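You operate a simulated robot arm through the tools that you are given. There is no shell and no other tool.

You are at the controls of a simulated two-armed robot. One attempt, no reset.

## Task
Pull both blind rivets of the blue stiffener in the rivet puller.
Fine: two strokes each till the stem is gone, none on an empty nose; puller slide out at the end.

It is judged by the outcome, as a careful person would: the job done as asked, and still so three seconds after it is handed in. It fails if anything else is knocked over, pushed out of place, dropped, spilled or broken.

## Robot
Two 7-joint arms with fingered hands on one trunk that stands fixed in place. Base frame: the origin is at the foot of the trunk, x ahead of it, y to its left, z up. Units: mm, degrees, N and s.
The left shoulder is at [20, 214, 1419], the right one opposite. With the tool pointing down near the work surface each hand reaches from about 100 to 540 mm from the base axis, measured 20 degrees to its own side. Payload 3.3 kg a hand.
The tool frame of a hand sits at the grasp point between the pads (the TCP): z along the fingers, y along the line on which they close. The tips reach 26 mm beyond it. Largest opening 132 mm; the body of the gripper starts 73 mm behind the TCP. The gripper is a hand of 2 fingers: y runs from the thumb to the fingers, the wrist lies at [0, 0, -224] in the tool frame, and closing takes about 1.5 s.
Orientation is told as [roll, pitch, yaw] about the base's x, y, z axes, in that order, counted from this pose: with the fingers straight down and closing along the base's y, the tool's x points along the base's -x, its y along +y and its z along -z.

## Interface
- The arms move only by the tool send_rows. It takes "left_increments", "right_increments" or both (then of equal length, played together; a hand with none holds still); each is a list of rows, each a list of 7 numbers: the shift along the base's x, y, z in mm, then the turn, a rotation vector about the base's x, y, z in degrees, then the finger opening in mm, from 0 to 132. In form: [[dx, dy, dz, wx, wy, wz, grip], ...]. A call has 1 to 20 rows; each row is the pose to reach, as a shift and turn from the pose commanded when the call began. Each row takes 0.2 s and may step no farther than 50 mm and 8.6 degrees from the row before; otherwise, or with a gripper value out of range, the whole call is refused. A pose out of reach is approached as far as the arm can. The call stops where the force on the tool passes 40 N (or 10 N more than at its start, if that is more) or the arm is blocked; 0.2 s more then pass. Each finger travels about 153 mm/s and halts on what it meets, pressing with about 21 N; the grip force reading is that of the motor and also rises with nothing between the fingers. The clock runs only during rows and for 0.2 s after the last one: add rows that repeat a pose to give the fingers time. It gives the time, the measured TCP pose, the force on the tool (base axes), the opening and the grip force at its end, in the units of the frame above (readings bear some noise), with the torque about the TCP (base axes, N m) and any sound that the robot's microphone picked up.
- Cameras (640 x 400 px; columns grow to the right, rows downward): "scene" is now at [90.7, -34.8, 1594.1]; the picture's right is [-0.42, -0.91, -0.00], its down [-0.51, 0.24, -0.83] and it looks along [0.75, -0.35, -0.56] (base axes); focal length 274 px, centre (320, 200). "left" rides on the left gripper at [-66, -3, -99] in its tool frame; the picture's right is [0.04, -1.00, 0.00], its down [0.83, 0.03, -0.55] and it looks along [0.55, 0.02, 0.83] (tool axes); focal length 261 px, centre (320, 200). "right" rides on the right gripper at [66, -3, -99] in its tool frame; the picture's right is [0.04, 1.00, 0.00], its down [-0.83, 0.03, -0.55] and it looks along [-0.55, 0.02, 0.83] (tool axes); focal length 261 px, centre (320, 200). There is no depth. A picture from a camera that has moved, and an enlarged one, comes with that camera's place and axes in the base frame and with its lens.
- camera(camera): a new picture of that camera. It takes no simulated time.
- raise_lower(by): slides the trunk up (or, below 0, down) by that many mm; the arms and the scene camera ride with it, the base frame stays. It gives what a move gives, with no picture.
- hand_shape(shape, hand): the hand has 2 fingers and takes this shape, open, in about a second: jaw (thumb against the fingers, like two jaws); tri (thumb and two fingers); tip (a fingertip pinch); poke (one finger out to press); point (the index stretched); flat (the hand flat); cup (the hand cupped); fist (a fist). The gripper value then closes the fingers along that shape, each until it touches; the sizes above hold for jaw. It gives what a move gives, with no picture.
- head_to(pan, tilt): turns the head with the scene camera to pan (to the left, within 86 degrees either way) and tilt (down, from -29 to 69), counted from straight ahead of the robot. It gives what a move gives.
- enlarge(camera, box): a new picture of the part [left, top, right, bottom] of that camera's present view, enlarged. It takes no simulated time.
- close_job(): hands the job in; it is judged then, once.

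Places have to be worked out from the pictures, the camera data and where the tool is seen. Open the grippers and draw the arms clear of the work before you hand the job in, unless the task says otherwise.

The tools are called by a JSON object that holds its "fn" and its "kwargs". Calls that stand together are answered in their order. send_rows: Moves the arms, as the interface text tells. Its arguments: {"type":"object","properties":{"left_increments":{"type":"array","items":{"type":"array","items":{"type":"number"}}},"right_increments":{"type":"array","items":{"type":"array","items":{"type":"number"}}}},"required":[]} The other tools are called the same way: raise_lower (by) slides the trunk up or down; hand_shape (shape, hand) gives the hand a shape; head_to (pan, tilt) turns the head that bears the scene camera; camera (camera) takes a picture; enlarge (camera, box) takes an enlarged picture of a part of a camera's view; close_job () hands the job in.

At the start:

```text
time: 0.0
left_position: [282.3, -12.7, 1415.6]
left_tcp_rot: [0.1, 0.0, 0.0]
left_contact_force: [0.1, -0.2, 0.1]
left_moment: [-0.01, 0.02, -0.02]
left_width: 132.0
left_grip_force: 0.1
left_shape: jaw
right_position: [246.5, -324.5, 1387.1]
right_tcp_rot: [0.1, 0.0, 0.0]
right_contact_force: [0.2, 0.5, 0.0]
right_moment: [-0.02, 0.0, -0.02]
right_width: 131.8
right_grip_force: 0.2
right_shape: jaw
trunk travel left (down, up): [-700.0, 61.0]
head pan, tilt: [-24.9, 34.3]
```

scene: 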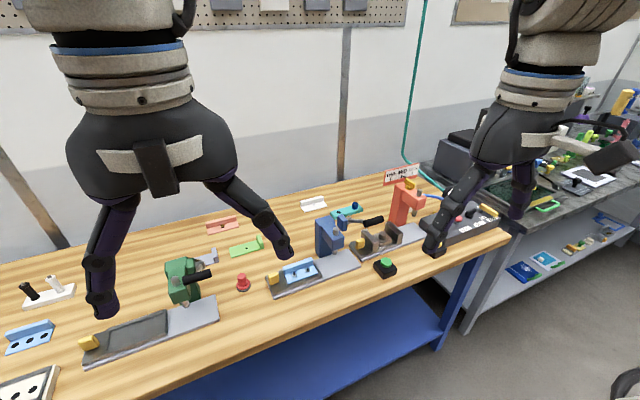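
right: 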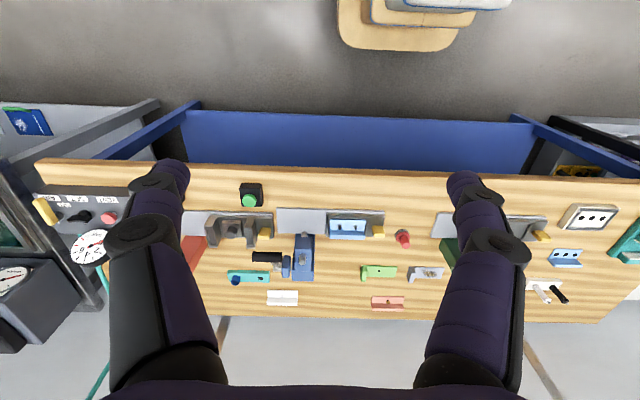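
left: 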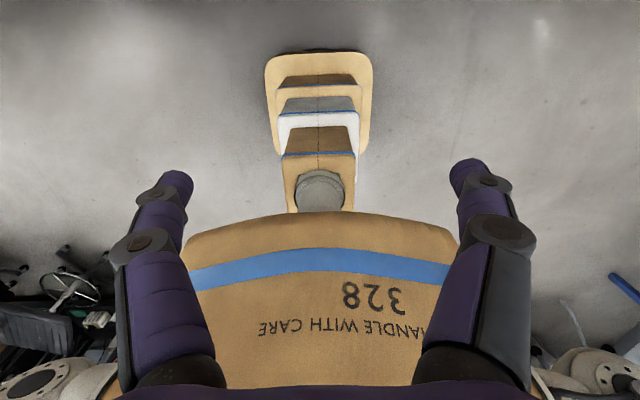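

I see three stations on the bench (green, blue, orange). I'll enlarge the scene to identify the rivet puller and the blue stiffener.

{"fn": "enlarge", "kwargs": {"camera": "scene", "box": [220, 180, 440, 318]}}

{"fn": "enlarge", "kwargs": {"camera": "scene", "box": [340, 150, 520, 262]}}

{"fn": "enlarge", "kwargs": {"camera": "scene", "box": [0, 230, 260, 392]}}

{"fn": "enlarge", "kwargs": {"camera": "right", "box": [180, 160, 450, 328]}}

```text
2.90 times, centred on (330, 249) of scene
camera zoom: at [90.7, -34.8, 1594.1], right [-0.42, -0.91, 0.0], down [-0.51, 0.24, -0.83], along [0.75, -0.35, -0.56], focal length 794 px, centre (291, 58)
```

zoom: 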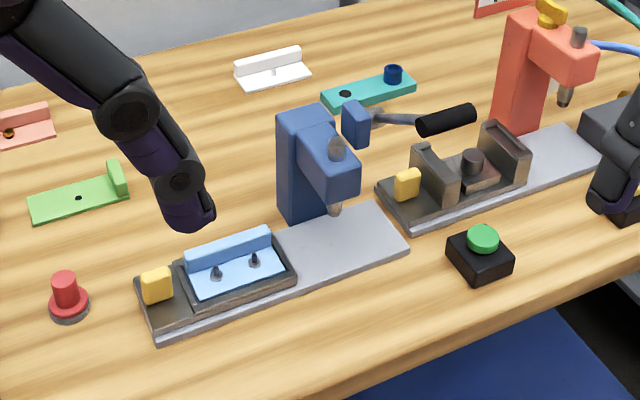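

```text
3.56 times, centred on (430, 206) of scene
camera zoom: at [90.7, -34.8, 1594.1], right [-0.42, -0.91, 0.0], down [-0.51, 0.24, -0.83], along [0.75, -0.35, -0.56], focal length 974 px, centre (-71, 179)
```

zoom: 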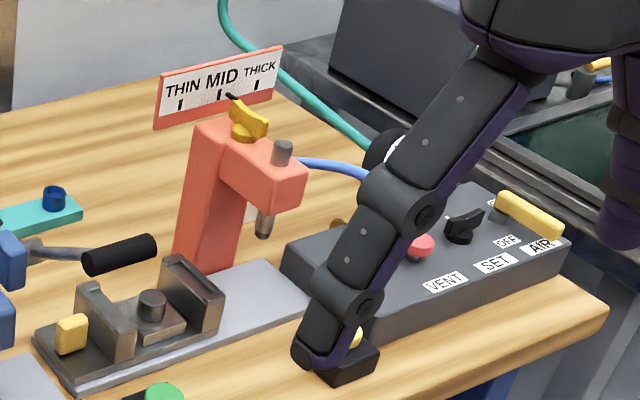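

```text
2.46 times, centred on (130, 311) of scene
camera zoom: at [90.7, -34.8, 1594.1], right [-0.42, -0.91, 0.0], down [-0.51, 0.24, -0.83], along [0.75, -0.35, -0.56], focal length 675 px, centre (788, -73)
```

zoom: 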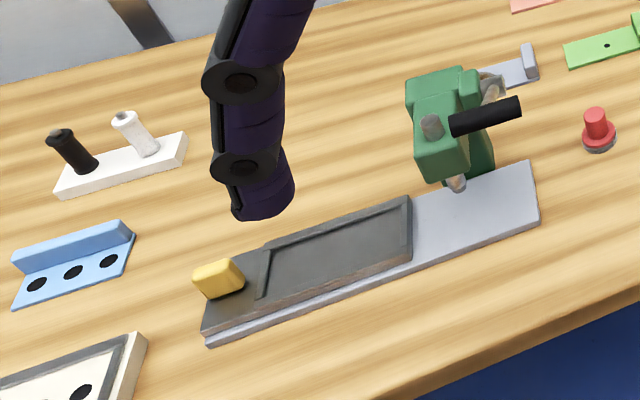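

```text
2.37 times, centred on (315, 244) of right
camera zoom: at [181.8, -327.5, 1486.8], right [-0.04, 1.0, 0.0], down [0.83, 0.03, 0.55], along [0.55, 0.02, -0.83], focal length 618 px, centre (332, 96)
```

zoom: 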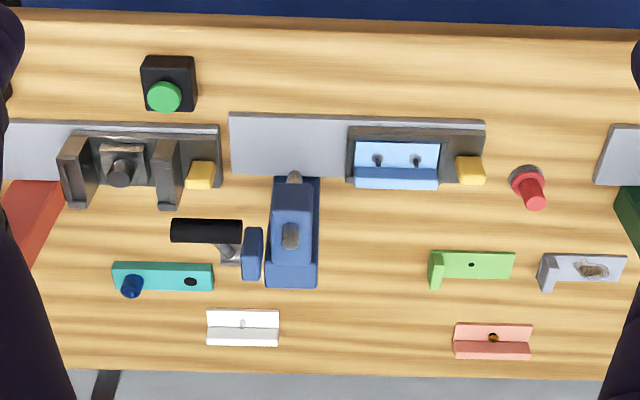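

The blue machine (nose near [658, -354, 943]) holds the blue stiffener with two stems in its slide. Its yellow knob is near [661, -142, 915] and the lever handle near [562, -418, 1123]. I'll lower the trunk so the right arm can reach forward, since both hands are well in front of the bench edge (x≈485).

{"fn": "raise_lower", "kwargs": {"by": -200}}

{"fn": "camera", "kwargs": {"camera": "scene"}}

{"fn": "camera", "kwargs": {"camera": "right"}}

```text
time: 2.2
left_position: [281.8, -13.4, 1215.3]
left_tcp_rot: [-0.1, 0.0, 0.2]
left_contact_force: [-0.4, -0.8, 0.6]
left_moment: [-0.04, 0.01, -0.02]
left_width: 131.7
left_grip_force: 0.1
left_shape: jaw
right_position: [246.7, -324.4, 1187.9]
right_tcp_rot: [0.2, 0.0, 0.1]
right_contact_force: [-0.4, -0.3, 0.9]
right_moment: [0.0, 0.0, 0.02]
right_width: 131.7
right_grip_force: 0.1
right_shape: jaw
trunk travel left (down, up): [-500.0, 261.0]
head pan, tilt: [-24.9, 34.3]
```

```text
taken
camera scene: at [96.6, -34.8, 1394.0], right [-0.42, -0.91, 0.0], down [-0.51, 0.24, -0.83], along [0.75, -0.35, -0.56], focal length 274 px, centre (320, 200)
```

scene: 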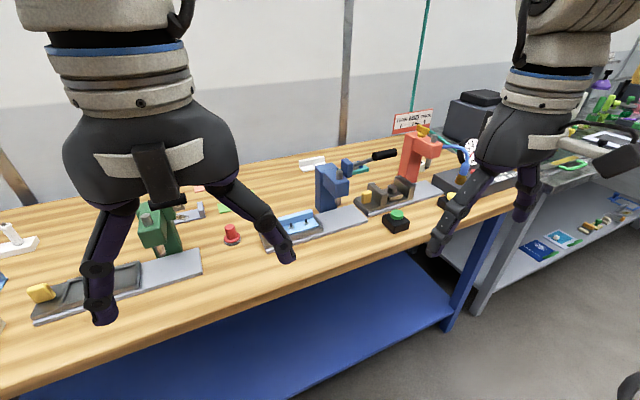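

```text
taken
camera right: at [181.6, -327.4, 1286.9], right [-0.04, 1.0, 0.0], down [0.83, 0.03, 0.55], along [0.55, 0.02, -0.83], focal length 261 px, centre (320, 200)
```

right: 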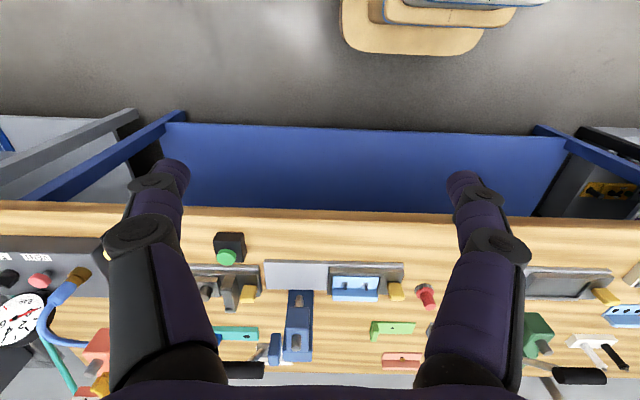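

The view is now lower. I'll enlarge the blue machine's area to refine the geometry of the knob, rivets, nose and lever.

{"fn": "enlarge", "kwargs": {"camera": "scene", "box": [250, 140, 410, 240]}}

{"fn": "enlarge", "kwargs": {"camera": "right", "box": [200, 220, 440, 370]}}

```text
4.00 times, centred on (330, 190) of scene
camera zoom: at [96.6, -34.8, 1394.0], right [-0.42, -0.91, 0.0], down [-0.51, 0.24, -0.83], along [0.75, -0.35, -0.56], focal length 1096 px, centre (280, 240)
```

zoom: 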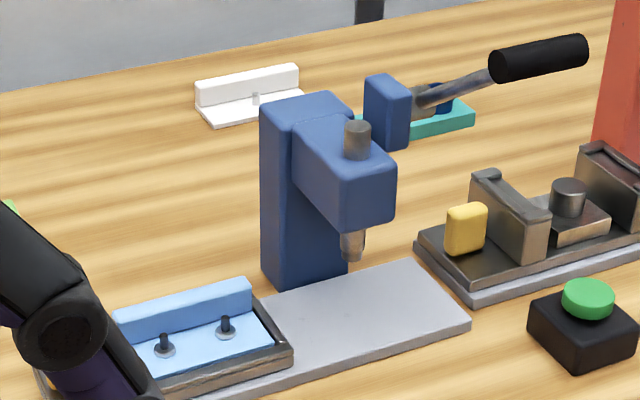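

```text
2.67 times, centred on (320, 295) of right
camera zoom: at [181.6, -327.4, 1286.9], right [-0.04, 1.0, 0.0], down [0.83, 0.03, 0.55], along [0.55, 0.02, -0.83], focal length 695 px, centre (320, -53)
```

zoom: 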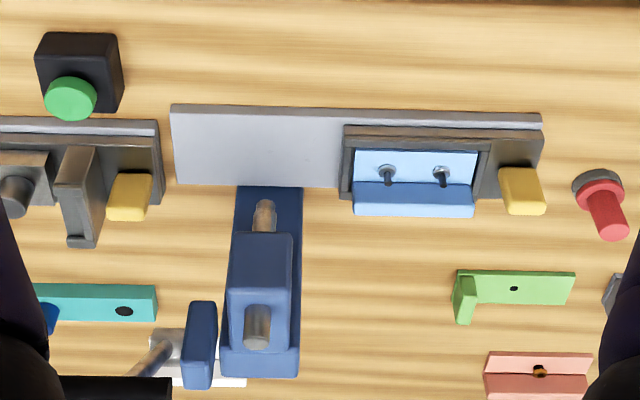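

Triangulation from the two heights agrees: nose tip ≈[659, -355, 942], knob ≈[664, -142, 915], lever handle along y from -389 to -445 at about x 562, z 1124. I'll move the left arm out of the way to the left to free the view and leave room for the right hand.

{"fn": "send_rows", "kwargs": {"left_increments": [[0, 45, 0, 0, 0, 0, 132], [0, 90, 0, 0, 0, 0, 132], [-10, 135, 0, 0, 0, 0, 132], [-20, 180, 0, 0, 0, 0, 132], [-30, 225, 0, 0, 0, 0, 132], [-40, 260, 0, 0, 0, 0, 132]]}}

{"fn": "camera", "kwargs": {"camera": "scene"}}

```text
time: 3.6
left_position: [240.6, 249.8, 1215.1]
left_tcp_rot: [0.0, -0.1, 0.0]
left_contact_force: [-0.1, -0.3, -0.4]
left_moment: [-0.05, 0.01, -0.01]
left_width: 132.1
left_grip_force: 0.0
left_shape: jaw
right_position: [246.5, -323.7, 1187.7]
right_tcp_rot: [0.0, 0.0, 0.0]
right_contact_force: [-0.4, -0.1, -0.3]
right_moment: [-0.01, -0.01, 0.0]
right_width: 132.0
right_grip_force: 0.1
right_shape: jaw
trunk travel left (down, up): [-500.0, 261.0]
head pan, tilt: [-24.9, 34.3]
```

```text
taken
camera scene: at [96.5, -33.8, 1394.0], right [-0.42, -0.91, 0.0], down [-0.51, 0.24, -0.83], along [0.75, -0.35, -0.56], focal length 274 px, centre (320, 200)
```

scene: 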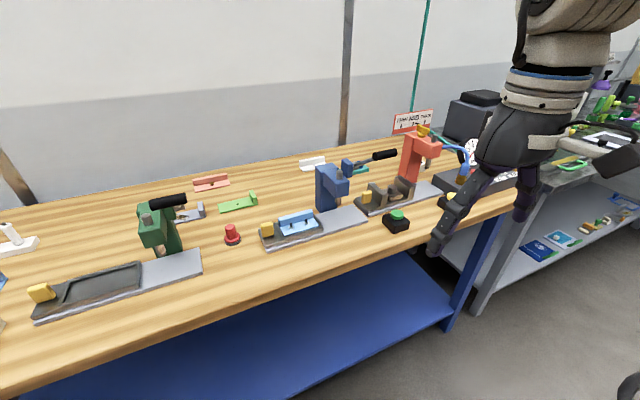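

The way is clear. I move the right hand to a staging point in front of and above the knob, about [546, -142, 1003], with the fingers tilted 50° forward.

{"fn": "send_rows", "kwargs": {"right_increments": [[0, 40, 0, 0, -8, 0, 110], [15, 80, -10, 0, -16, 0, 90], [30, 120, -20, 0, -24, 0, 80], [45, 160, -30, 0, -32, 0, 80], [75, 182, -45, 0, -40, 0, 80], [115, 182, -65, 0, -48, 0, 80], [155, 182, -90, 0, -50, 0, 80], [195, 182, -115, 0, -50, 0, 80], [235, 182, -140, 0, -50, 0, 80], [270, 182, -165, 0, -50, 0, 80], [300, 182, -185, 0, -50, 0, 80], [300, 182, -185, 0, -50, 0, 80]]}}

{"fn": "camera", "kwargs": {"camera": "scene"}}

{"fn": "camera", "kwargs": {"camera": "right"}}

```text
time: 6.2
left_position: [241.1, 248.5, 1214.9]
left_tcp_rot: [-0.1, 0.0, 0.0]
left_contact_force: [0.0, -1.0, -1.0]
left_moment: [0.04, -0.05, 0.01]
left_width: 131.6
left_grip_force: 0.0
left_shape: jaw
right_position: [525.7, -231.0, 1032.1]
right_tcp_rot: [0.2, -50.1, 0.0]
right_contact_force: [-0.7, 0.7, 0.0]
right_moment: [-0.02, 0.0, 0.01]
right_width: 80.2
right_grip_force: 0.1
right_shape: jaw
right hand out of reach, approached as far as the arm can: row 4, 5, 6, 7, 8, 9, 10, 11, 12
trunk travel left (down, up): [-500.0, 261.0]
head pan, tilt: [-24.9, 34.3]
```

```text
taken
camera scene: at [97.0, -34.5, 1393.9], right [-0.42, -0.91, 0.0], down [-0.51, 0.24, -0.83], along [0.75, -0.35, -0.56], focal length 274 px, centre (320, 200)
```

scene: 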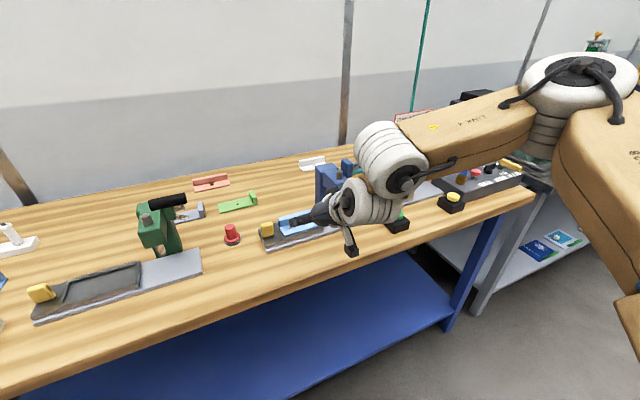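

```text
taken
camera right: at [406.6, -234.2, 1046.6], right [-0.03, 1.0, -0.03], down [0.11, 0.03, 0.99], along [0.99, 0.03, -0.11], focal length 261 px, centre (320, 200)
```

right: 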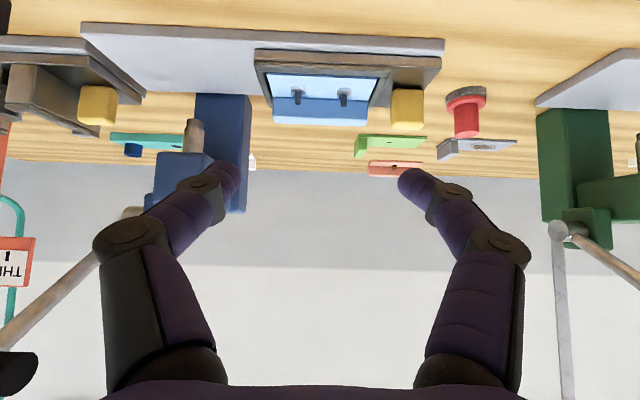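

The arm got stuck at y≈-231 partway through, probably at a joint limit. I make a small harmless move back to -y to learn whether increments count from the clipped pose or the requested one.

{"fn": "send_rows", "kwargs": {"right_increments": [[0, -40, 10, 0, 0, 0, 80], [0, -80, 20, 0, 0, 0, 80]]}}

```text
time: 6.8
left_position: [241.9, 246.7, 1216.3]
left_tcp_rot: [0.0, -0.1, 0.1]
left_contact_force: [-0.4, 0.8, -0.3]
left_moment: [0.03, -0.01, 0.0]
left_width: 131.6
left_grip_force: 0.1
left_shape: jaw
right_position: [523.9, -312.1, 1052.3]
right_tcp_rot: [0.2, -49.9, 0.0]
right_contact_force: [0.0, -0.5, 0.1]
right_moment: [0.03, 0.02, 0.05]
right_width: 80.1
right_grip_force: 0.0
right_shape: jaw
trunk travel left (down, up): [-500.0, 261.0]
head pan, tilt: [-24.9, 34.3]
```

Increments count from the clipped pose. From here I try going forward first, then across to +y, with the arm more extended.

{"fn": "send_rows", "kwargs": {"right_increments": [[20, 30, 0, 0, 0, 0, 80], [40, 60, -10, 0, 0, 0, 80], [60, 80, -25, 0, 0, 0, 80], [75, 100, -40, 0, 0, 0, 80], [75, 130, -40, 0, 0, 0, 80], [75, 160, -40, 0, 0, 0, 80], [75, 170, -40, 0, 0, 0, 80]]}}

{"fn": "camera", "kwargs": {"camera": "scene"}}

```text
time: 8.4
left_position: [242.5, 247.9, 1216.2]
left_tcp_rot: [0.0, 0.0, 0.0]
left_contact_force: [0.6, 0.3, -1.3]
left_moment: [0.01, -0.01, 0.02]
left_width: 131.9
left_grip_force: 0.0
left_shape: jaw
right_position: [566.0, -242.7, 1038.9]
right_tcp_rot: [0.2, -50.0, 0.0]
right_contact_force: [0.6, -0.1, 0.0]
right_moment: [0.02, 0.01, -0.01]
right_width: 80.4
right_grip_force: 0.1
right_shape: jaw
right hand out of reach, approached as far as the arm can: row 3, 4, 5, 6, 7
trunk travel left (down, up): [-500.0, 261.0]
head pan, tilt: [-24.9, 34.3]
```

```text
taken
camera scene: at [96.8, -34.7, 1393.9], right [-0.42, -0.91, 0.0], down [-0.51, 0.24, -0.83], along [0.75, -0.35, -0.56], focal length 274 px, centre (320, 200)
```

scene: 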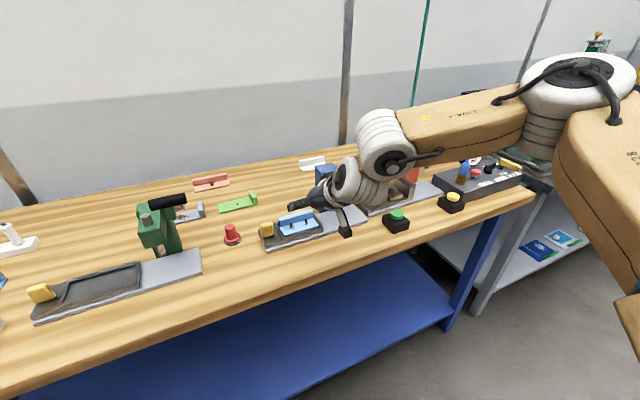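

It is stuck again at about [566, -243, 1039] although the arm isn't extended. I test whether yawing the hand toward +y, which fits the elbow-out posture better, frees it.

{"fn": "send_rows", "kwargs": {"right_increments": [[0, 0, 0, 0, 0, 8, 80], [0, 0, 0, 0, 0, 16, 80], [0, 0, 0, 0, 0, 24, 80], [0, 20, 0, 0, 0, 24, 80], [0, 40, 0, 0, 0, 24, 80], [0, 60, 0, 0, 0, 24, 80], [0, 80, 0, 0, 0, 24, 80]]}}

{"fn": "camera", "kwargs": {"camera": "scene"}}

```text
time: 10.0
left_position: [242.1, 247.7, 1215.8]
left_tcp_rot: [-0.1, 0.0, 0.0]
left_contact_force: [-0.3, 0.1, 0.1]
left_moment: [-0.01, 0.0, 0.01]
left_width: 131.8
left_grip_force: 0.0
left_shape: jaw
right_position: [567.0, -163.3, 1040.2]
right_tcp_rot: [0.1, -50.0, 24.0]
right_contact_force: [-0.5, -0.2, -0.7]
right_moment: [0.02, 0.03, 0.0]
right_width: 80.3
right_grip_force: 0.3
right_shape: jaw
trunk travel left (down, up): [-500.0, 261.0]
head pan, tilt: [-24.9, 34.3]
```

```text
taken
camera scene: at [96.8, -34.7, 1393.9], right [-0.42, -0.91, 0.0], down [-0.51, 0.24, -0.83], along [0.75, -0.35, -0.56], focal length 274 px, centre (320, 200)
```

scene: 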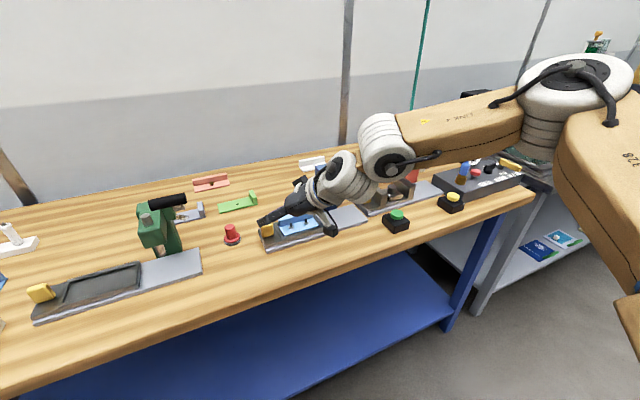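

Yaw was the limiter: at yaw 24° the hand reached y=-163 freely. I'll look through the hand camera at the knob and slide.

{"fn": "camera", "kwargs": {"camera": "right"}}

{"fn": "enlarge", "kwargs": {"camera": "scene", "box": [240, 150, 400, 250]}}

```text
taken
camera right: at [460.6, -214.9, 1053.5], right [-0.43, 0.9, -0.03], down [0.09, 0.07, 0.99], along [0.9, 0.43, -0.11], focal length 261 px, centre (320, 200)
```

right: 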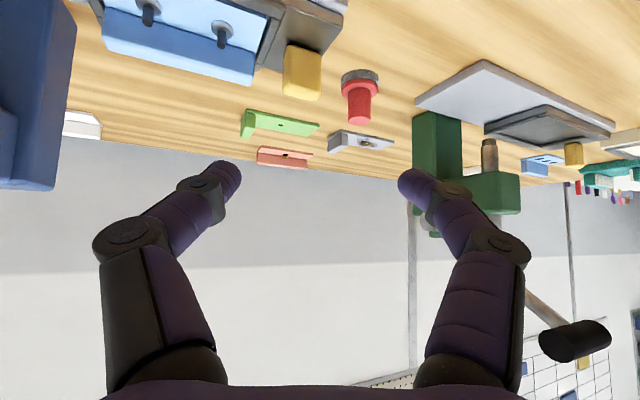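

```text
4.00 times, centred on (320, 200) of scene
camera zoom: at [96.8, -34.7, 1393.9], right [-0.42, -0.91, 0.0], down [-0.51, 0.24, -0.83], along [0.75, -0.35, -0.56], focal length 1096 px, centre (320, 200)
```

zoom: 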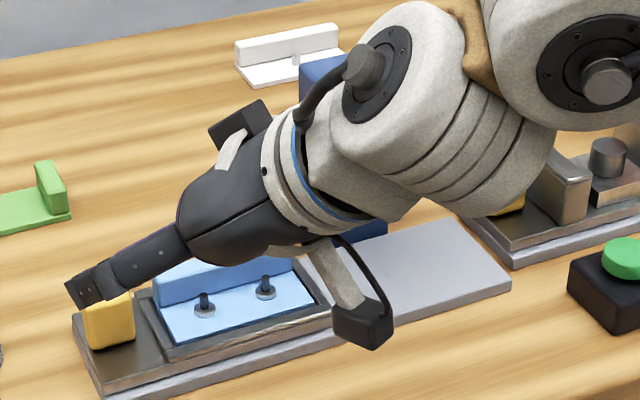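

The hand camera and scene zoom show the yellow knob at the slide's left end with both stems standing in the blue stiffener. I extend to hover above the knob at about [664, -142, 985] and step the yaw back toward 0 to see what the arm allows there.

{"fn": "send_rows", "kwargs": {"right_increments": [[35, 7, -15, 0, 0, 0, 60], [70, 14, -35, 0, 0, 0, 60], [97, 21, -50, 0, 0, 0, 60], [97, 21, -50, 0, 0, -8, 60], [97, 21, -50, 0, 0, -16, 60], [97, 21, -50, 0, 0, -24, 60]]}}

{"fn": "camera", "kwargs": {"camera": "scene"}}

```text
time: 11.4
left_position: [241.4, 248.0, 1215.2]
left_tcp_rot: [0.0, -0.1, 0.0]
left_contact_force: [0.1, -0.3, -0.3]
left_moment: [0.04, 0.01, 0.02]
left_width: 131.6
left_grip_force: 0.1
left_shape: jaw
right_position: [582.0, -249.8, 1043.1]
right_tcp_rot: [0.3, -50.1, -0.1]
right_contact_force: [-0.5, 0.2, 0.4]
right_moment: [0.0, 0.01, -0.01]
right_width: 60.4
right_grip_force: 0.0
right_shape: jaw
right hand out of reach, approached as far as the arm can: row 1, 2, 3, 4, 5, 6
trunk travel left (down, up): [-500.0, 261.0]
head pan, tilt: [-24.9, 34.3]
```

```text
taken
camera scene: at [96.5, -34.5, 1394.0], right [-0.42, -0.91, 0.0], down [-0.51, 0.24, -0.83], along [0.75, -0.35, -0.56], focal length 274 px, centre (320, 200)
```

scene: 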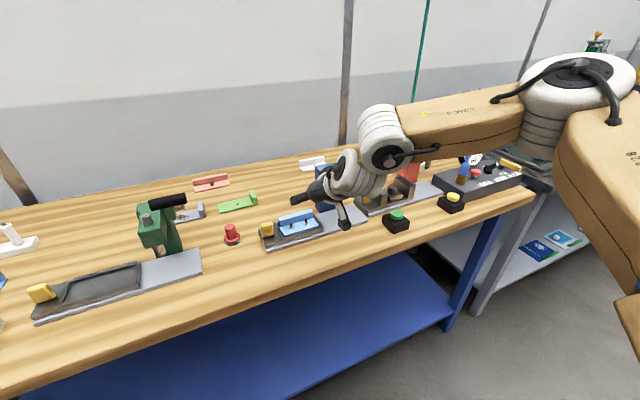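

The wrist centre stalls at about [410, -250, 1187] whatever the yaw, with the elbow high and out. Working with the wrist higher relative to the shoulder, as at the start, should free it. I'll back the hand up and away, then lower the trunk further.

{"fn": "send_rows", "kwargs": {"right_increments": [[-30, -10, 30, 0, 0, 0, 60], [-60, -20, 60, 0, 0, 0, 60], [-90, -30, 90, 0, 0, 0, 60], [-120, -40, 120, 0, 0, 0, 60], [-150, -50, 150, 0, 0, 0, 60], [-170, -50, 190, 0, 0, 0, 60], [-180, -50, 220, 0, 0, 0, 60]]}}

{"fn": "camera", "kwargs": {"camera": "scene"}}

```text
time: 13.0
left_position: [241.7, 246.4, 1216.5]
left_tcp_rot: [0.1, 0.0, 0.1]
left_contact_force: [-0.3, 0.5, 0.5]
left_moment: [-0.02, 0.01, -0.03]
left_width: 132.2
left_grip_force: 0.2
left_shape: jaw
right_position: [402.7, -295.7, 1265.1]
right_tcp_rot: [0.2, -49.9, -0.1]
right_contact_force: [-0.2, 0.2, 0.7]
right_moment: [0.0, 0.0, -0.01]
right_width: 60.5
right_grip_force: 0.0
right_shape: jaw
trunk travel left (down, up): [-500.0, 261.0]
head pan, tilt: [-24.9, 34.3]
```

```text
taken
camera scene: at [96.2, -34.6, 1394.0], right [-0.42, -0.91, 0.0], down [-0.51, 0.24, -0.83], along [0.75, -0.35, -0.56], focal length 274 px, centre (320, 200)
```

scene: 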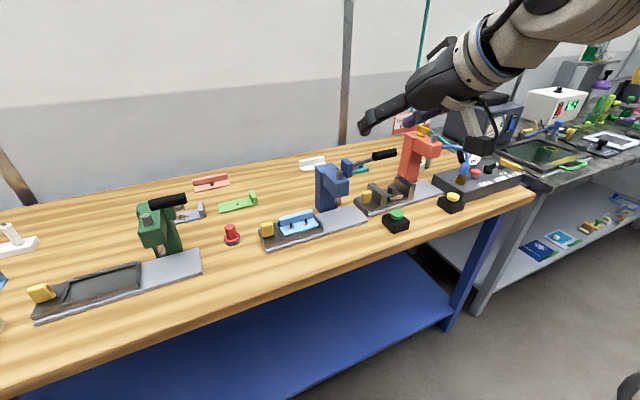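

Clear again. Now I lower the trunk by 220 so the wrist sits well above the shoulder while working at bench height. The hand is at x≈403, still short of the bench edge.

{"fn": "raise_lower", "kwargs": {"by": -220}}

{"fn": "camera", "kwargs": {"camera": "scene"}}

```text
time: 15.3
left_position: [242.4, 245.9, 994.2]
left_tcp_rot: [0.0, 0.2, 0.0]
left_contact_force: [0.7, 0.5, 0.1]
left_moment: [-0.01, 0.01, 0.0]
left_width: 132.0
left_grip_force: 0.1
left_shape: jaw
right_position: [401.9, -296.0, 1045.3]
right_tcp_rot: [0.1, -50.0, 0.0]
right_contact_force: [-0.7, 0.0, 1.0]
right_moment: [0.01, -0.02, 0.0]
right_width: 60.4
right_grip_force: 0.1
right_shape: jaw
trunk travel left (down, up): [-280.0, 481.0]
head pan, tilt: [-24.9, 34.3]
```

```text
taken
camera scene: at [128.4, -34.7, 1172.2], right [-0.42, -0.91, 0.0], down [-0.51, 0.24, -0.83], along [0.75, -0.35, -0.56], focal length 274 px, centre (320, 200)
```

scene: 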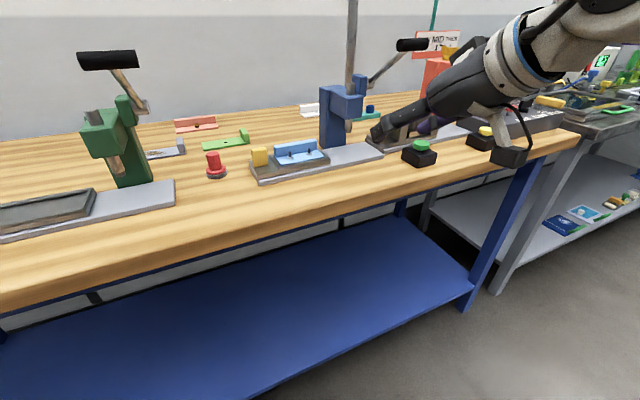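

I try the reach toward the knob again from this posture, still at a safe height.

{"fn": "send_rows", "kwargs": {"right_increments": [[30, 30, 0, 0, 0, 0, 60], [60, 60, 0, 0, 0, 0, 60], [95, 90, 0, 0, 0, 0, 60], [130, 110, -10, 0, 0, 0, 60], [165, 130, -15, 0, 0, 0, 60], [200, 150, -20, 0, 0, 0, 60], [235, 154, -30, 0, 0, 0, 60], [262, 154, -40, 0, 0, 0, 60]]}}

{"fn": "camera", "kwargs": {"camera": "scene"}}

{"fn": "camera", "kwargs": {"camera": "right"}}

```text
time: 17.1
left_position: [241.8, 246.9, 994.8]
left_tcp_rot: [0.0, 0.2, 0.0]
left_contact_force: [0.5, 0.4, -0.1]
left_moment: [0.0, 0.01, 0.03]
left_width: 131.7
left_grip_force: 0.0
left_shape: jaw
right_position: [579.7, -243.0, 988.8]
right_tcp_rot: [0.1, -49.9, -0.1]
right_contact_force: [0.0, 0.3, -0.1]
right_moment: [0.01, 0.01, 0.01]
right_width: 60.5
right_grip_force: 0.0
right_shape: jaw
right hand out of reach, approached as far as the arm can: row 3, 4, 5, 6, 7, 8
trunk travel left (down, up): [-280.0, 481.0]
head pan, tilt: [-24.9, 34.3]
```

```text
taken
camera scene: at [129.0, -34.6, 1172.1], right [-0.42, -0.91, 0.0], down [-0.51, 0.24, -0.83], along [0.75, -0.35, -0.56], focal length 274 px, centre (320, 200)
```

scene: 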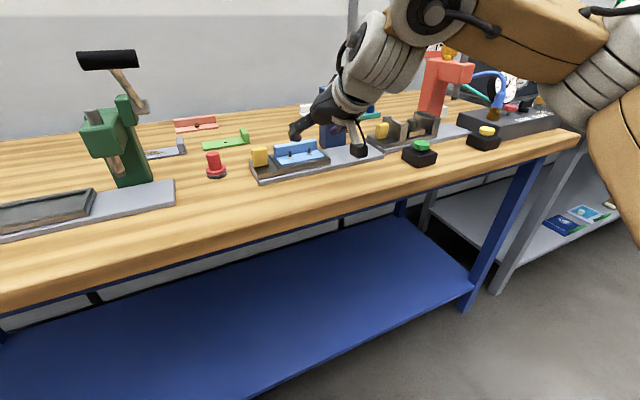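

```text
taken
camera right: at [461.3, -246.5, 1002.8], right [-0.03, 1.0, -0.03], down [0.11, 0.03, 0.99], along [0.99, 0.02, -0.11], focal length 261 px, centre (320, 200)
```

right: 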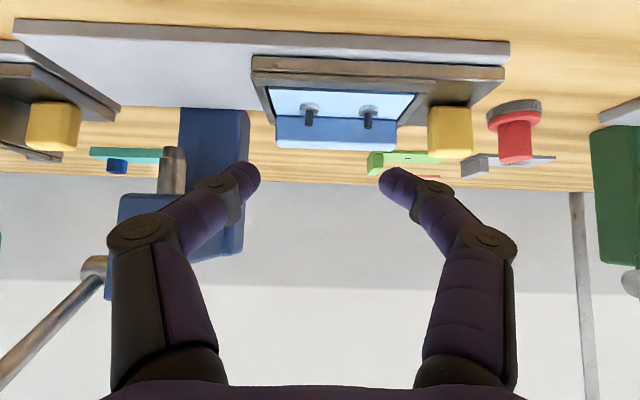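

The wrist again stalls near x≈408, y≈-245, independent of height. I test if more forward reach is available further to the right, around y≈-290, staying left of the machine head.

{"fn": "send_rows", "kwargs": {"right_increments": [[0, -23, 10, 0, 0, 0, 50], [0, -45, 20, 0, 0, 0, 50], [25, -45, 20, 0, 0, 0, 50], [50, -45, 20, 0, 0, 0, 50], [70, -45, 20, 0, 0, 0, 50]]}}

```text
time: 18.3
left_position: [240.8, 249.7, 994.3]
left_tcp_rot: [-0.1, 0.1, 0.0]
left_contact_force: [-0.5, 0.0, 0.9]
left_moment: [0.02, -0.01, -0.01]
left_width: 131.8
left_grip_force: 0.0
left_shape: jaw
right_position: [627.3, -284.9, 1008.5]
right_tcp_rot: [-0.1, -49.9, 0.3]
right_contact_force: [-19.3, 16.8, -4.0]
right_moment: [0.15, -0.1, -0.86]
right_width: 43.3
right_grip_force: 0.0
right_shape: jaw
right hand out of reach, approached as far as the arm can: row 5
trunk travel left (down, up): [-280.0, 481.0]
head pan, tilt: [-24.9, 34.3]
```

The readings show about 19 N against the hand, so something, probably the machine head, is touching the finger. I back straight out immediately.

{"fn": "send_rows", "kwargs": {"right_increments": [[-20, 5, 0, 0, 0, 0, 50], [-45, 15, 5, 0, 0, 0, 50], [-80, 20, 10, 0, 0, 0, 50]]}}

{"fn": "camera", "kwargs": {"camera": "scene"}}

{"fn": "camera", "kwargs": {"camera": "right"}}

```text
time: 19.1
left_position: [243.6, 245.9, 993.9]
left_tcp_rot: [-0.1, 0.3, -0.1]
left_contact_force: [-0.7, 0.4, 0.0]
left_moment: [0.01, 0.01, -0.01]
left_width: 132.1
left_grip_force: 0.1
left_shape: jaw
right_position: [550.6, -269.8, 1018.4]
right_tcp_rot: [0.2, -50.0, -0.1]
right_contact_force: [0.1, 0.8, 0.2]
right_moment: [-0.01, -0.03, 0.01]
right_width: 49.8
right_grip_force: 0.1
right_shape: jaw
trunk travel left (down, up): [-280.0, 481.0]
head pan, tilt: [-24.9, 34.3]
```

```text
taken
camera scene: at [128.2, -34.7, 1172.2], right [-0.42, -0.91, 0.0], down [-0.51, 0.24, -0.83], along [0.75, -0.35, -0.56], focal length 274 px, centre (320, 200)
```

scene: 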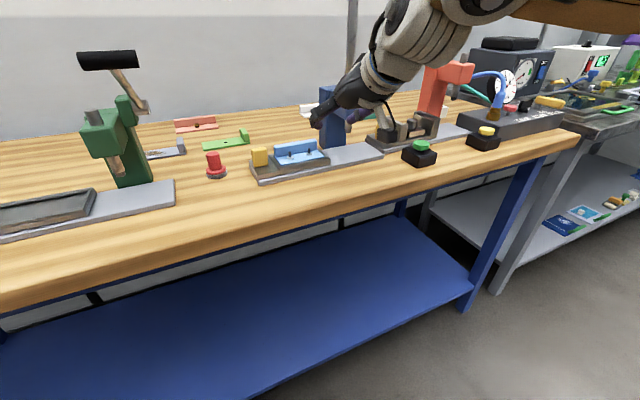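

```text
taken
camera right: at [433.3, -272.5, 1031.5], right [-0.03, 1.0, -0.03], down [0.11, 0.03, 0.99], along [0.99, 0.02, -0.11], focal length 261 px, centre (320, 200)
```

right: 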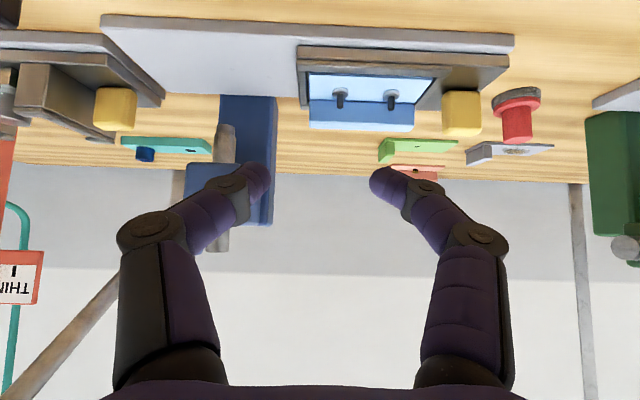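

Contact is gone and nothing looks displaced. The finger knuckles flare about 68 mm to each side, and that is what touched. Before trying more, I look at the right arm's posture to see what limits it.

{"fn": "head_to", "kwargs": {"pan": -60, "tilt": 25}}

{"fn": "camera", "kwargs": {"camera": "scene"}}

{"fn": "camera", "kwargs": {"camera": "left"}}

```text
time: 20.1
left_position: [243.0, 246.6, 994.2]
left_tcp_rot: [0.1, 0.2, -0.1]
left_contact_force: [-0.1, -0.1, -0.1]
left_moment: [-0.02, 0.03, 0.0]
left_width: 131.9
left_grip_force: 0.1
left_shape: jaw
right_position: [551.3, -269.8, 1017.0]
right_tcp_rot: [0.1, -50.0, -0.1]
right_contact_force: [-0.6, -1.1, 0.3]
right_moment: [-0.04, -0.03, -0.01]
right_width: 49.7
right_grip_force: 0.1
right_shape: jaw
trunk travel left (down, up): [-280.0, 481.0]
head pan, tilt: [-60.0, 25.0]
```

```text
taken
camera scene: at [94.6, -77.2, 1186.8], right [-0.87, -0.5, 0.0], down [-0.21, 0.37, -0.91], along [0.45, -0.78, -0.42], focal length 274 px, centre (320, 200)
```

scene: 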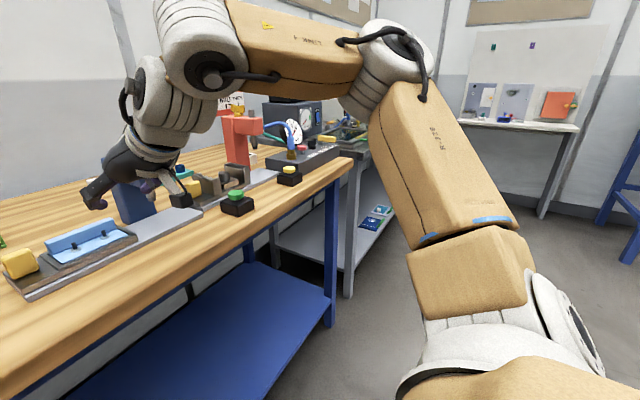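

```text
taken
camera left: at [309.8, 243.1, 1092.2], right [-0.04, -1.0, 0.0], down [-0.83, 0.03, 0.56], along [-0.56, 0.02, -0.83], focal length 261 px, centre (320, 200)
```

left: 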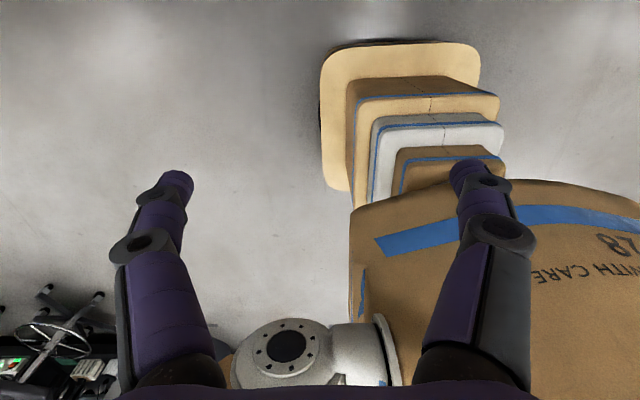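

The posture is elbow up and out, with the forearm crossing toward +y, so the hand should naturally point forward-left. I test larger yaw (40°) while advancing toward the knob at a safe height.

{"fn": "send_rows", "kwargs": {"right_increments": [[0, 0, 10, 0, 0, 8, 50], [0, 10, 20, 0, 0, 16, 50], [0, 30, 20, 0, 0, 24, 50], [0, 50, 20, 0, 0, 32, 50], [0, 70, 20, 0, 0, 40, 50], [20, 90, 20, 0, 0, 40, 50], [40, 110, 20, 0, 0, 40, 50], [60, 125, 20, 0, 0, 40, 50], [80, 125, 20, 0, 0, 40, 50], [100, 125, 15, 0, 0, 40, 50]]}}

{"fn": "camera", "kwargs": {"camera": "scene"}}

```text
time: 22.3
left_position: [243.8, 246.5, 994.6]
left_tcp_rot: [-0.1, 0.3, 0.0]
left_contact_force: [1.3, 0.3, -0.5]
left_moment: [-0.01, -0.01, 0.0]
left_width: 131.9
left_grip_force: 0.1
left_shape: jaw
right_position: [589.7, -168.4, 1034.4]
right_tcp_rot: [0.2, -50.0, 39.9]
right_contact_force: [0.6, 0.3, 0.0]
right_moment: [0.0, -0.02, -0.03]
right_width: 50.1
right_grip_force: 0.0
right_shape: jaw
right hand out of reach, approached as far as the arm can: row 7, 8, 9, 10
trunk travel left (down, up): [-280.0, 481.0]
head pan, tilt: [-60.0, 25.0]
```

```text
taken
camera scene: at [95.0, -77.3, 1186.8], right [-0.87, -0.5, 0.0], down [-0.21, 0.37, -0.91], along [0.45, -0.78, -0.42], focal length 274 px, centre (320, 200)
```

scene: 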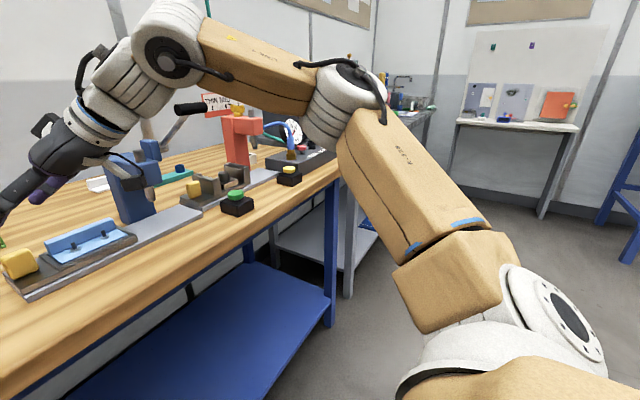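

The wrist centre keeps stalling on roughly the same line (y ≈ -0.6x). I test whether a flatter hand (tilt 70°) extends the reach toward the knob, still at hover height.

{"fn": "send_rows", "kwargs": {"right_increments": [[0, 0, 0, 5.14, -6.13, 0, 50], [0, 0, 0, 10.3, -12.26, 0, 50], [0, 0, 0, 12.86, -15.3, 0, 50], [20, 7, -10, 12.86, -15.3, 0, 50], [40, 14, -20, 12.86, -15.3, 0, 50], [60, 20, -30, 12.86, -15.3, 0, 50], [75, 25, -40, 12.86, -15.3, 0, 50]]}}

{"fn": "camera", "kwargs": {"camera": "scene"}}

```text
time: 23.9
left_position: [243.8, 246.7, 993.0]
left_tcp_rot: [0.0, 0.3, 0.0]
left_contact_force: [-1.5, 0.3, -0.4]
left_moment: [0.03, 0.03, -0.01]
left_width: 132.2
left_grip_force: 0.1
left_shape: jaw
right_position: [666.7, -143.7, 994.3]
right_tcp_rot: [0.2, -69.9, 39.9]
right_contact_force: [0.1, 0.5, -1.1]
right_moment: [0.01, 0.0, 0.01]
right_width: 50.0
right_grip_force: 0.0
right_shape: jaw
trunk travel left (down, up): [-280.0, 481.0]
head pan, tilt: [-60.0, 25.0]
```

```text
taken
camera scene: at [94.9, -77.4, 1186.7], right [-0.87, -0.5, 0.0], down [-0.21, 0.37, -0.91], along [0.45, -0.78, -0.42], focal length 274 px, centre (320, 200)
```

scene: 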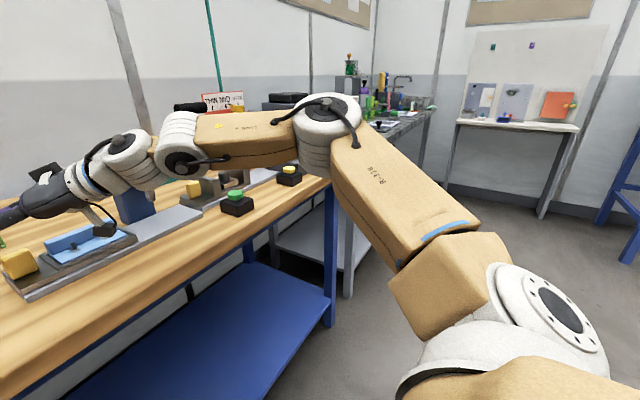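

Flattening the tool to 70° solves the reach: the hand now hovers at [667, -144, 994]. I enlarge the view of the machine and slide from here.

{"fn": "enlarge", "kwargs": {"camera": "scene", "box": [0, 80, 240, 300]}}

{"fn": "camera", "kwargs": {"camera": "right"}}

{"fn": "head_to", "kwargs": {"pan": -25, "tilt": 30}}

{"fn": "camera", "kwargs": {"camera": "scene"}}

```text
1.82 times, centred on (120, 190) of scene
camera zoom: at [94.9, -77.4, 1186.7], right [-0.87, -0.5, 0.0], down [-0.21, 0.37, -0.91], along [0.45, -0.78, -0.42], focal length 498 px, centre (684, 218)
```

zoom: 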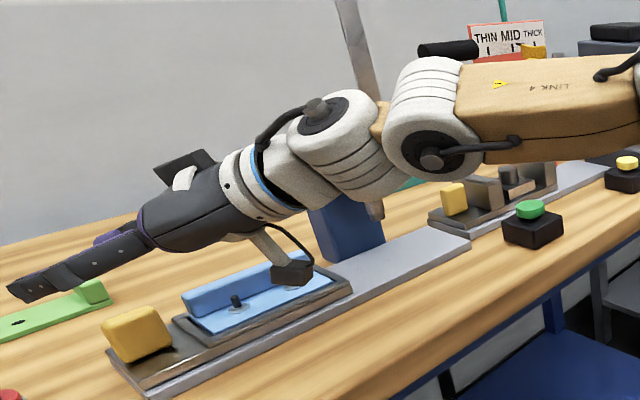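

```text
taken
camera right: at [580.8, -220.3, 967.3], right [-0.65, 0.76, -0.04], down [-0.2, -0.13, 0.97], along [0.73, 0.64, 0.23], focal length 261 px, centre (320, 200)
```

right: 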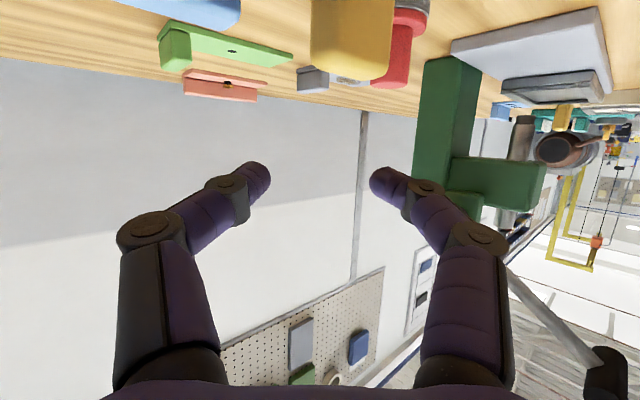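

```text
time: 24.9
left_position: [243.6, 245.2, 993.6]
left_tcp_rot: [0.0, 0.2, -0.1]
left_contact_force: [0.2, 0.5, 0.0]
left_moment: [0.02, 0.03, 0.01]
left_width: 131.7
left_grip_force: 0.1
left_shape: jaw
right_position: [665.0, -144.1, 994.4]
right_tcp_rot: [0.2, -70.0, 39.9]
right_contact_force: [0.9, 0.7, 0.2]
right_moment: [-0.05, -0.01, -0.01]
right_width: 50.3
right_grip_force: 0.0
right_shape: jaw
trunk travel left (down, up): [-280.0, 481.0]
head pan, tilt: [-25.0, 30.0]
```

```text
taken
camera scene: at [130.5, -35.7, 1178.8], right [-0.42, -0.91, 0.0], down [-0.45, 0.21, -0.87], along [0.78, -0.37, -0.5], focal length 274 px, centre (320, 200)
```

scene: 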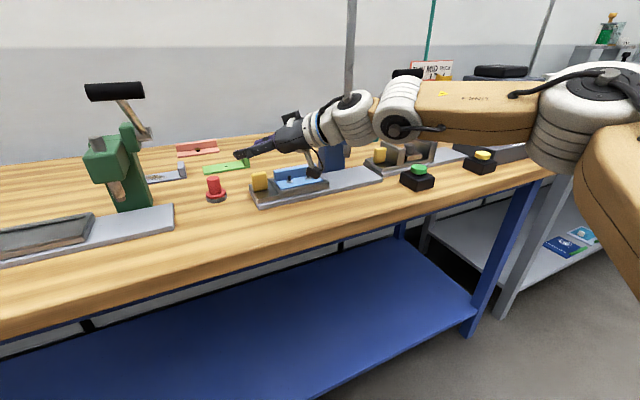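

I enlarge the slide and knob in this view to measure their edges.

{"fn": "enlarge", "kwargs": {"camera": "scene", "box": [230, 130, 390, 230]}}

{"fn": "enlarge", "kwargs": {"camera": "scene", "box": [240, 160, 340, 222]}}

```text
4.00 times, centred on (310, 180) of scene
camera zoom: at [130.5, -35.7, 1178.8], right [-0.42, -0.91, 0.0], down [-0.45, 0.21, -0.87], along [0.78, -0.37, -0.5], focal length 1096 px, centre (360, 280)
```

zoom: 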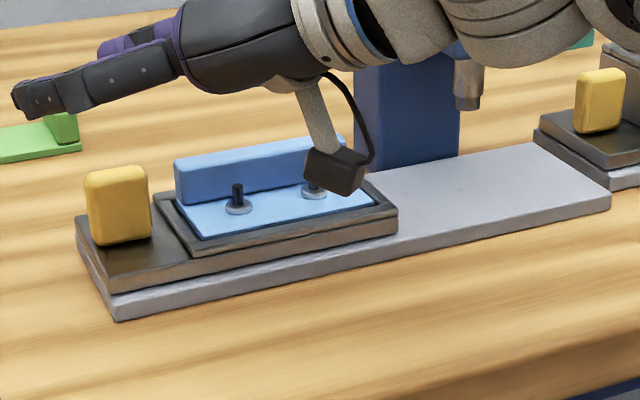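

```text
6.40 times, centred on (290, 191) of scene
camera zoom: at [130.5, -35.7, 1178.8], right [-0.42, -0.91, 0.0], down [-0.45, 0.21, -0.87], along [0.78, -0.37, -0.5], focal length 1754 px, centre (512, 258)
```

zoom: 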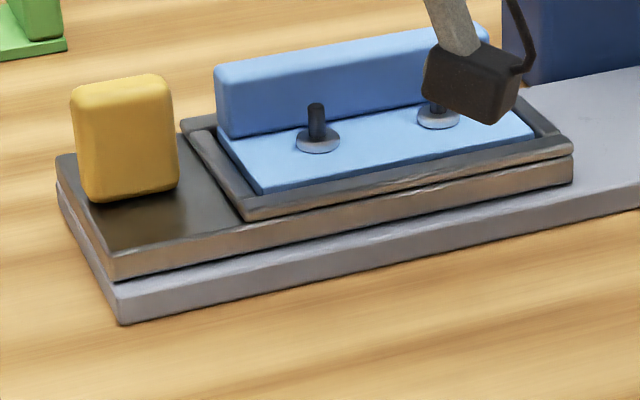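

The knob is now well measured: front face x≈657, y from -130 to -159, z 900–940. There is a 13 mm flat gap before the stiffener frame at y≈-172, and the rivets are at about [655, -255] and [655, -209]. The jaw fingers flare, so I try the "poke" shape here in free air to see whether it gives one straight finger.

{"fn": "hand_shape", "kwargs": {"shape": "poke", "hand": "right"}}

{"fn": "camera", "kwargs": {"camera": "right"}}

{"fn": "enlarge", "kwargs": {"camera": "scene", "box": [190, 90, 390, 215]}}

```text
time: 25.8
left_position: [243.8, 247.2, 993.5]
left_tcp_rot: [0.0, 0.1, 0.1]
left_contact_force: [0.7, -0.1, -0.2]
left_moment: [-0.02, -0.01, -0.03]
left_width: 131.8
left_grip_force: 0.1
left_shape: jaw
right_position: [667.4, -143.9, 993.8]
right_tcp_rot: [0.2, -70.0, 39.9]
right_contact_force: [0.2, -0.5, 0.7]
right_moment: [0.02, 0.01, -0.02]
right_width: 0.0
right_grip_force: 0.1
right_shape: poke
trunk travel left (down, up): [-280.0, 481.0]
head pan, tilt: [-25.0, 30.0]
```

```text
taken
camera right: at [580.2, -220.0, 967.8], right [-0.65, 0.76, -0.04], down [-0.2, -0.13, 0.97], along [0.73, 0.64, 0.23], focal length 261 px, centre (320, 200)
```

right: 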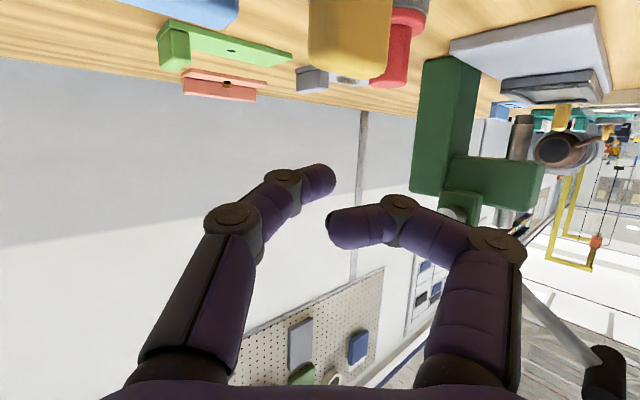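

```text
3.20 times, centred on (290, 152) of scene
camera zoom: at [130.5, -35.7, 1178.8], right [-0.42, -0.91, 0.0], down [-0.45, 0.21, -0.87], along [0.78, -0.37, -0.5], focal length 877 px, centre (416, 352)
```

zoom: 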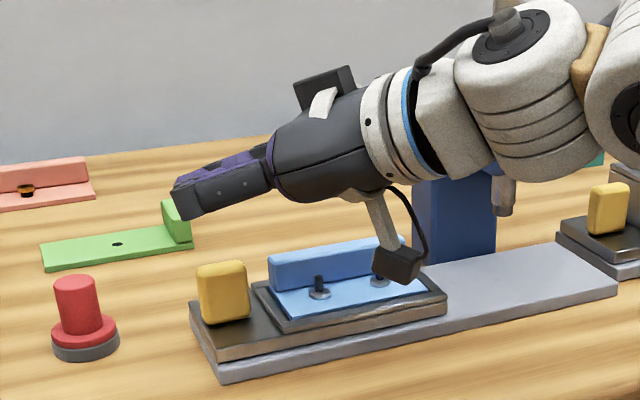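

"Poke" just brings one tip to the centre. I check "point" and "flat" as well while still in free air.

{"fn": "hand_shape", "kwargs": {"shape": "point", "hand": "right"}}

{"fn": "camera", "kwargs": {"camera": "right"}}

{"fn": "hand_shape", "kwargs": {"shape": "flat", "hand": "right"}}

{"fn": "camera", "kwargs": {"camera": "right"}}

```text
time: 26.7
left_position: [243.2, 245.8, 994.2]
left_tcp_rot: [0.0, 0.2, 0.0]
left_contact_force: [-0.4, -0.7, -0.8]
left_moment: [-0.01, -0.03, 0.01]
left_width: 131.9
left_grip_force: 0.1
left_shape: jaw
right_position: [667.6, -144.7, 995.3]
right_tcp_rot: [0.1, -70.0, 40.0]
right_contact_force: [-0.5, -0.8, 0.2]
right_moment: [0.01, -0.01, 0.03]
right_width: 126.0
right_grip_force: 0.1
right_shape: point
trunk travel left (down, up): [-280.0, 481.0]
head pan, tilt: [-25.0, 30.0]
```

```text
taken
camera right: at [580.2, -220.0, 967.8], right [-0.65, 0.76, -0.04], down [-0.2, -0.13, 0.97], along [0.73, 0.64, 0.23], focal length 261 px, centre (320, 200)
```

right: 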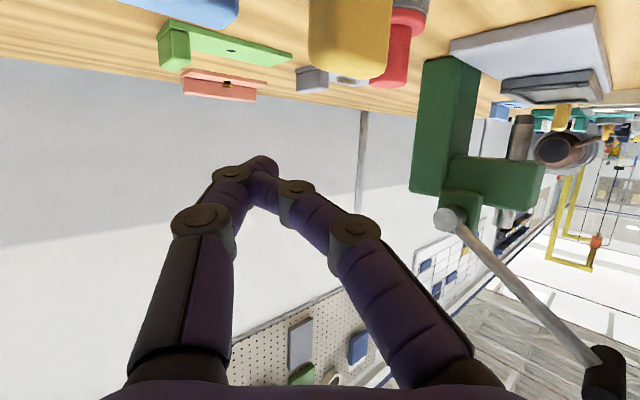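

```text
time: 27.6
left_position: [242.9, 246.3, 993.3]
left_tcp_rot: [0.0, 0.2, 0.0]
left_contact_force: [-0.7, -0.1, 0.0]
left_moment: [0.03, 0.0, 0.01]
left_width: 132.0
left_grip_force: 0.1
left_shape: jaw
right_position: [666.0, -144.6, 995.6]
right_tcp_rot: [0.2, -70.0, 39.9]
right_contact_force: [0.4, 0.1, 0.1]
right_moment: [-0.02, -0.01, -0.02]
right_width: 0.0
right_grip_force: 0.1
right_shape: flat
trunk travel left (down, up): [-280.0, 481.0]
head pan, tilt: [-25.0, 30.0]
```

```text
taken
camera right: at [580.2, -220.0, 967.8], right [-0.65, 0.76, -0.04], down [-0.2, -0.13, 0.97], along [0.73, 0.64, 0.23], focal length 261 px, centre (320, 200)
```

right: 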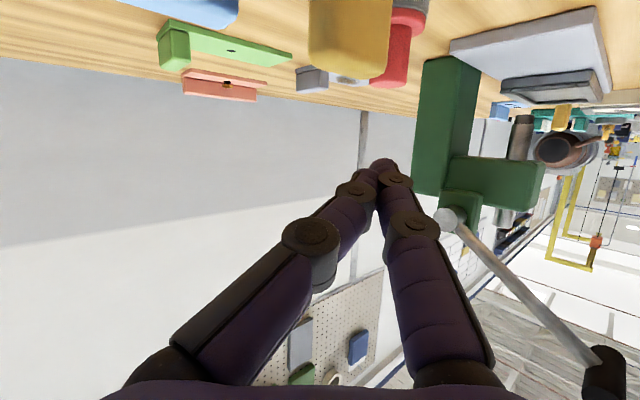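

"Jaw" fully open gives straight fingers. With the hand rolled 90°, the lower finger becomes a straight 20 mm bar I can use on either side of the knob, and the same roll suits caging the lever handle. I go back to jaw, lift and retreat a little, then try the roll.

{"fn": "hand_shape", "kwargs": {"shape": "jaw", "hand": "right"}}

{"fn": "send_rows", "kwargs": {"right_increments": [[-20, -10, 30, 0, 0, 0, 132], [-45, -25, 60, 0, 0, 0, 132], [-70, -40, 85, 0, 0, 0, 132], [-95, -55, 95, 0, 0, 0, 132], [-95, -55, 95, 0, 0, -8, 132], [-95, -55, 95, 0, 0, -16, 132], [-95, -55, 95, 0, 0, -20, 132]]}}

{"fn": "camera", "kwargs": {"camera": "scene"}}

```text
time: 28.5
left_position: [242.8, 247.6, 994.3]
left_tcp_rot: [-0.1, 0.3, 0.0]
left_contact_force: [0.3, 0.5, 0.1]
left_moment: [-0.02, 0.0, -0.01]
left_width: 132.1
left_grip_force: 0.1
left_shape: jaw
right_position: [666.7, -143.4, 994.9]
right_tcp_rot: [0.2, -69.9, 39.9]
right_contact_force: [-0.8, 0.7, 0.4]
right_moment: [-0.01, 0.01, 0.0]
right_width: 132.0
right_grip_force: 0.1
right_shape: jaw
trunk travel left (down, up): [-280.0, 481.0]
head pan, tilt: [-25.0, 30.0]
```

```text
time: 30.1
left_position: [243.9, 246.1, 993.6]
left_tcp_rot: [-0.1, 0.2, -0.1]
left_contact_force: [0.2, 0.3, 0.2]
left_moment: [-0.02, 0.01, -0.01]
left_width: 131.9
left_grip_force: 0.0
left_shape: jaw
right_position: [571.0, -197.8, 1090.1]
right_tcp_rot: [0.1, -70.1, 20.0]
right_contact_force: [0.3, 0.5, -0.4]
right_moment: [-0.01, 0.0, 0.01]
right_width: 132.0
right_grip_force: 0.1
right_shape: jaw
trunk travel left (down, up): [-280.0, 481.0]
head pan, tilt: [-25.0, 30.0]
```

```text
taken
camera scene: at [130.4, -35.6, 1178.9], right [-0.42, -0.91, 0.0], down [-0.45, 0.21, -0.87], along [0.78, -0.37, -0.5], focal length 274 px, centre (320, 200)
```

scene: 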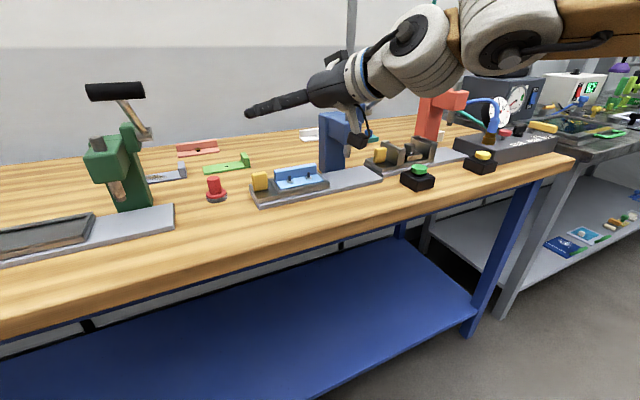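

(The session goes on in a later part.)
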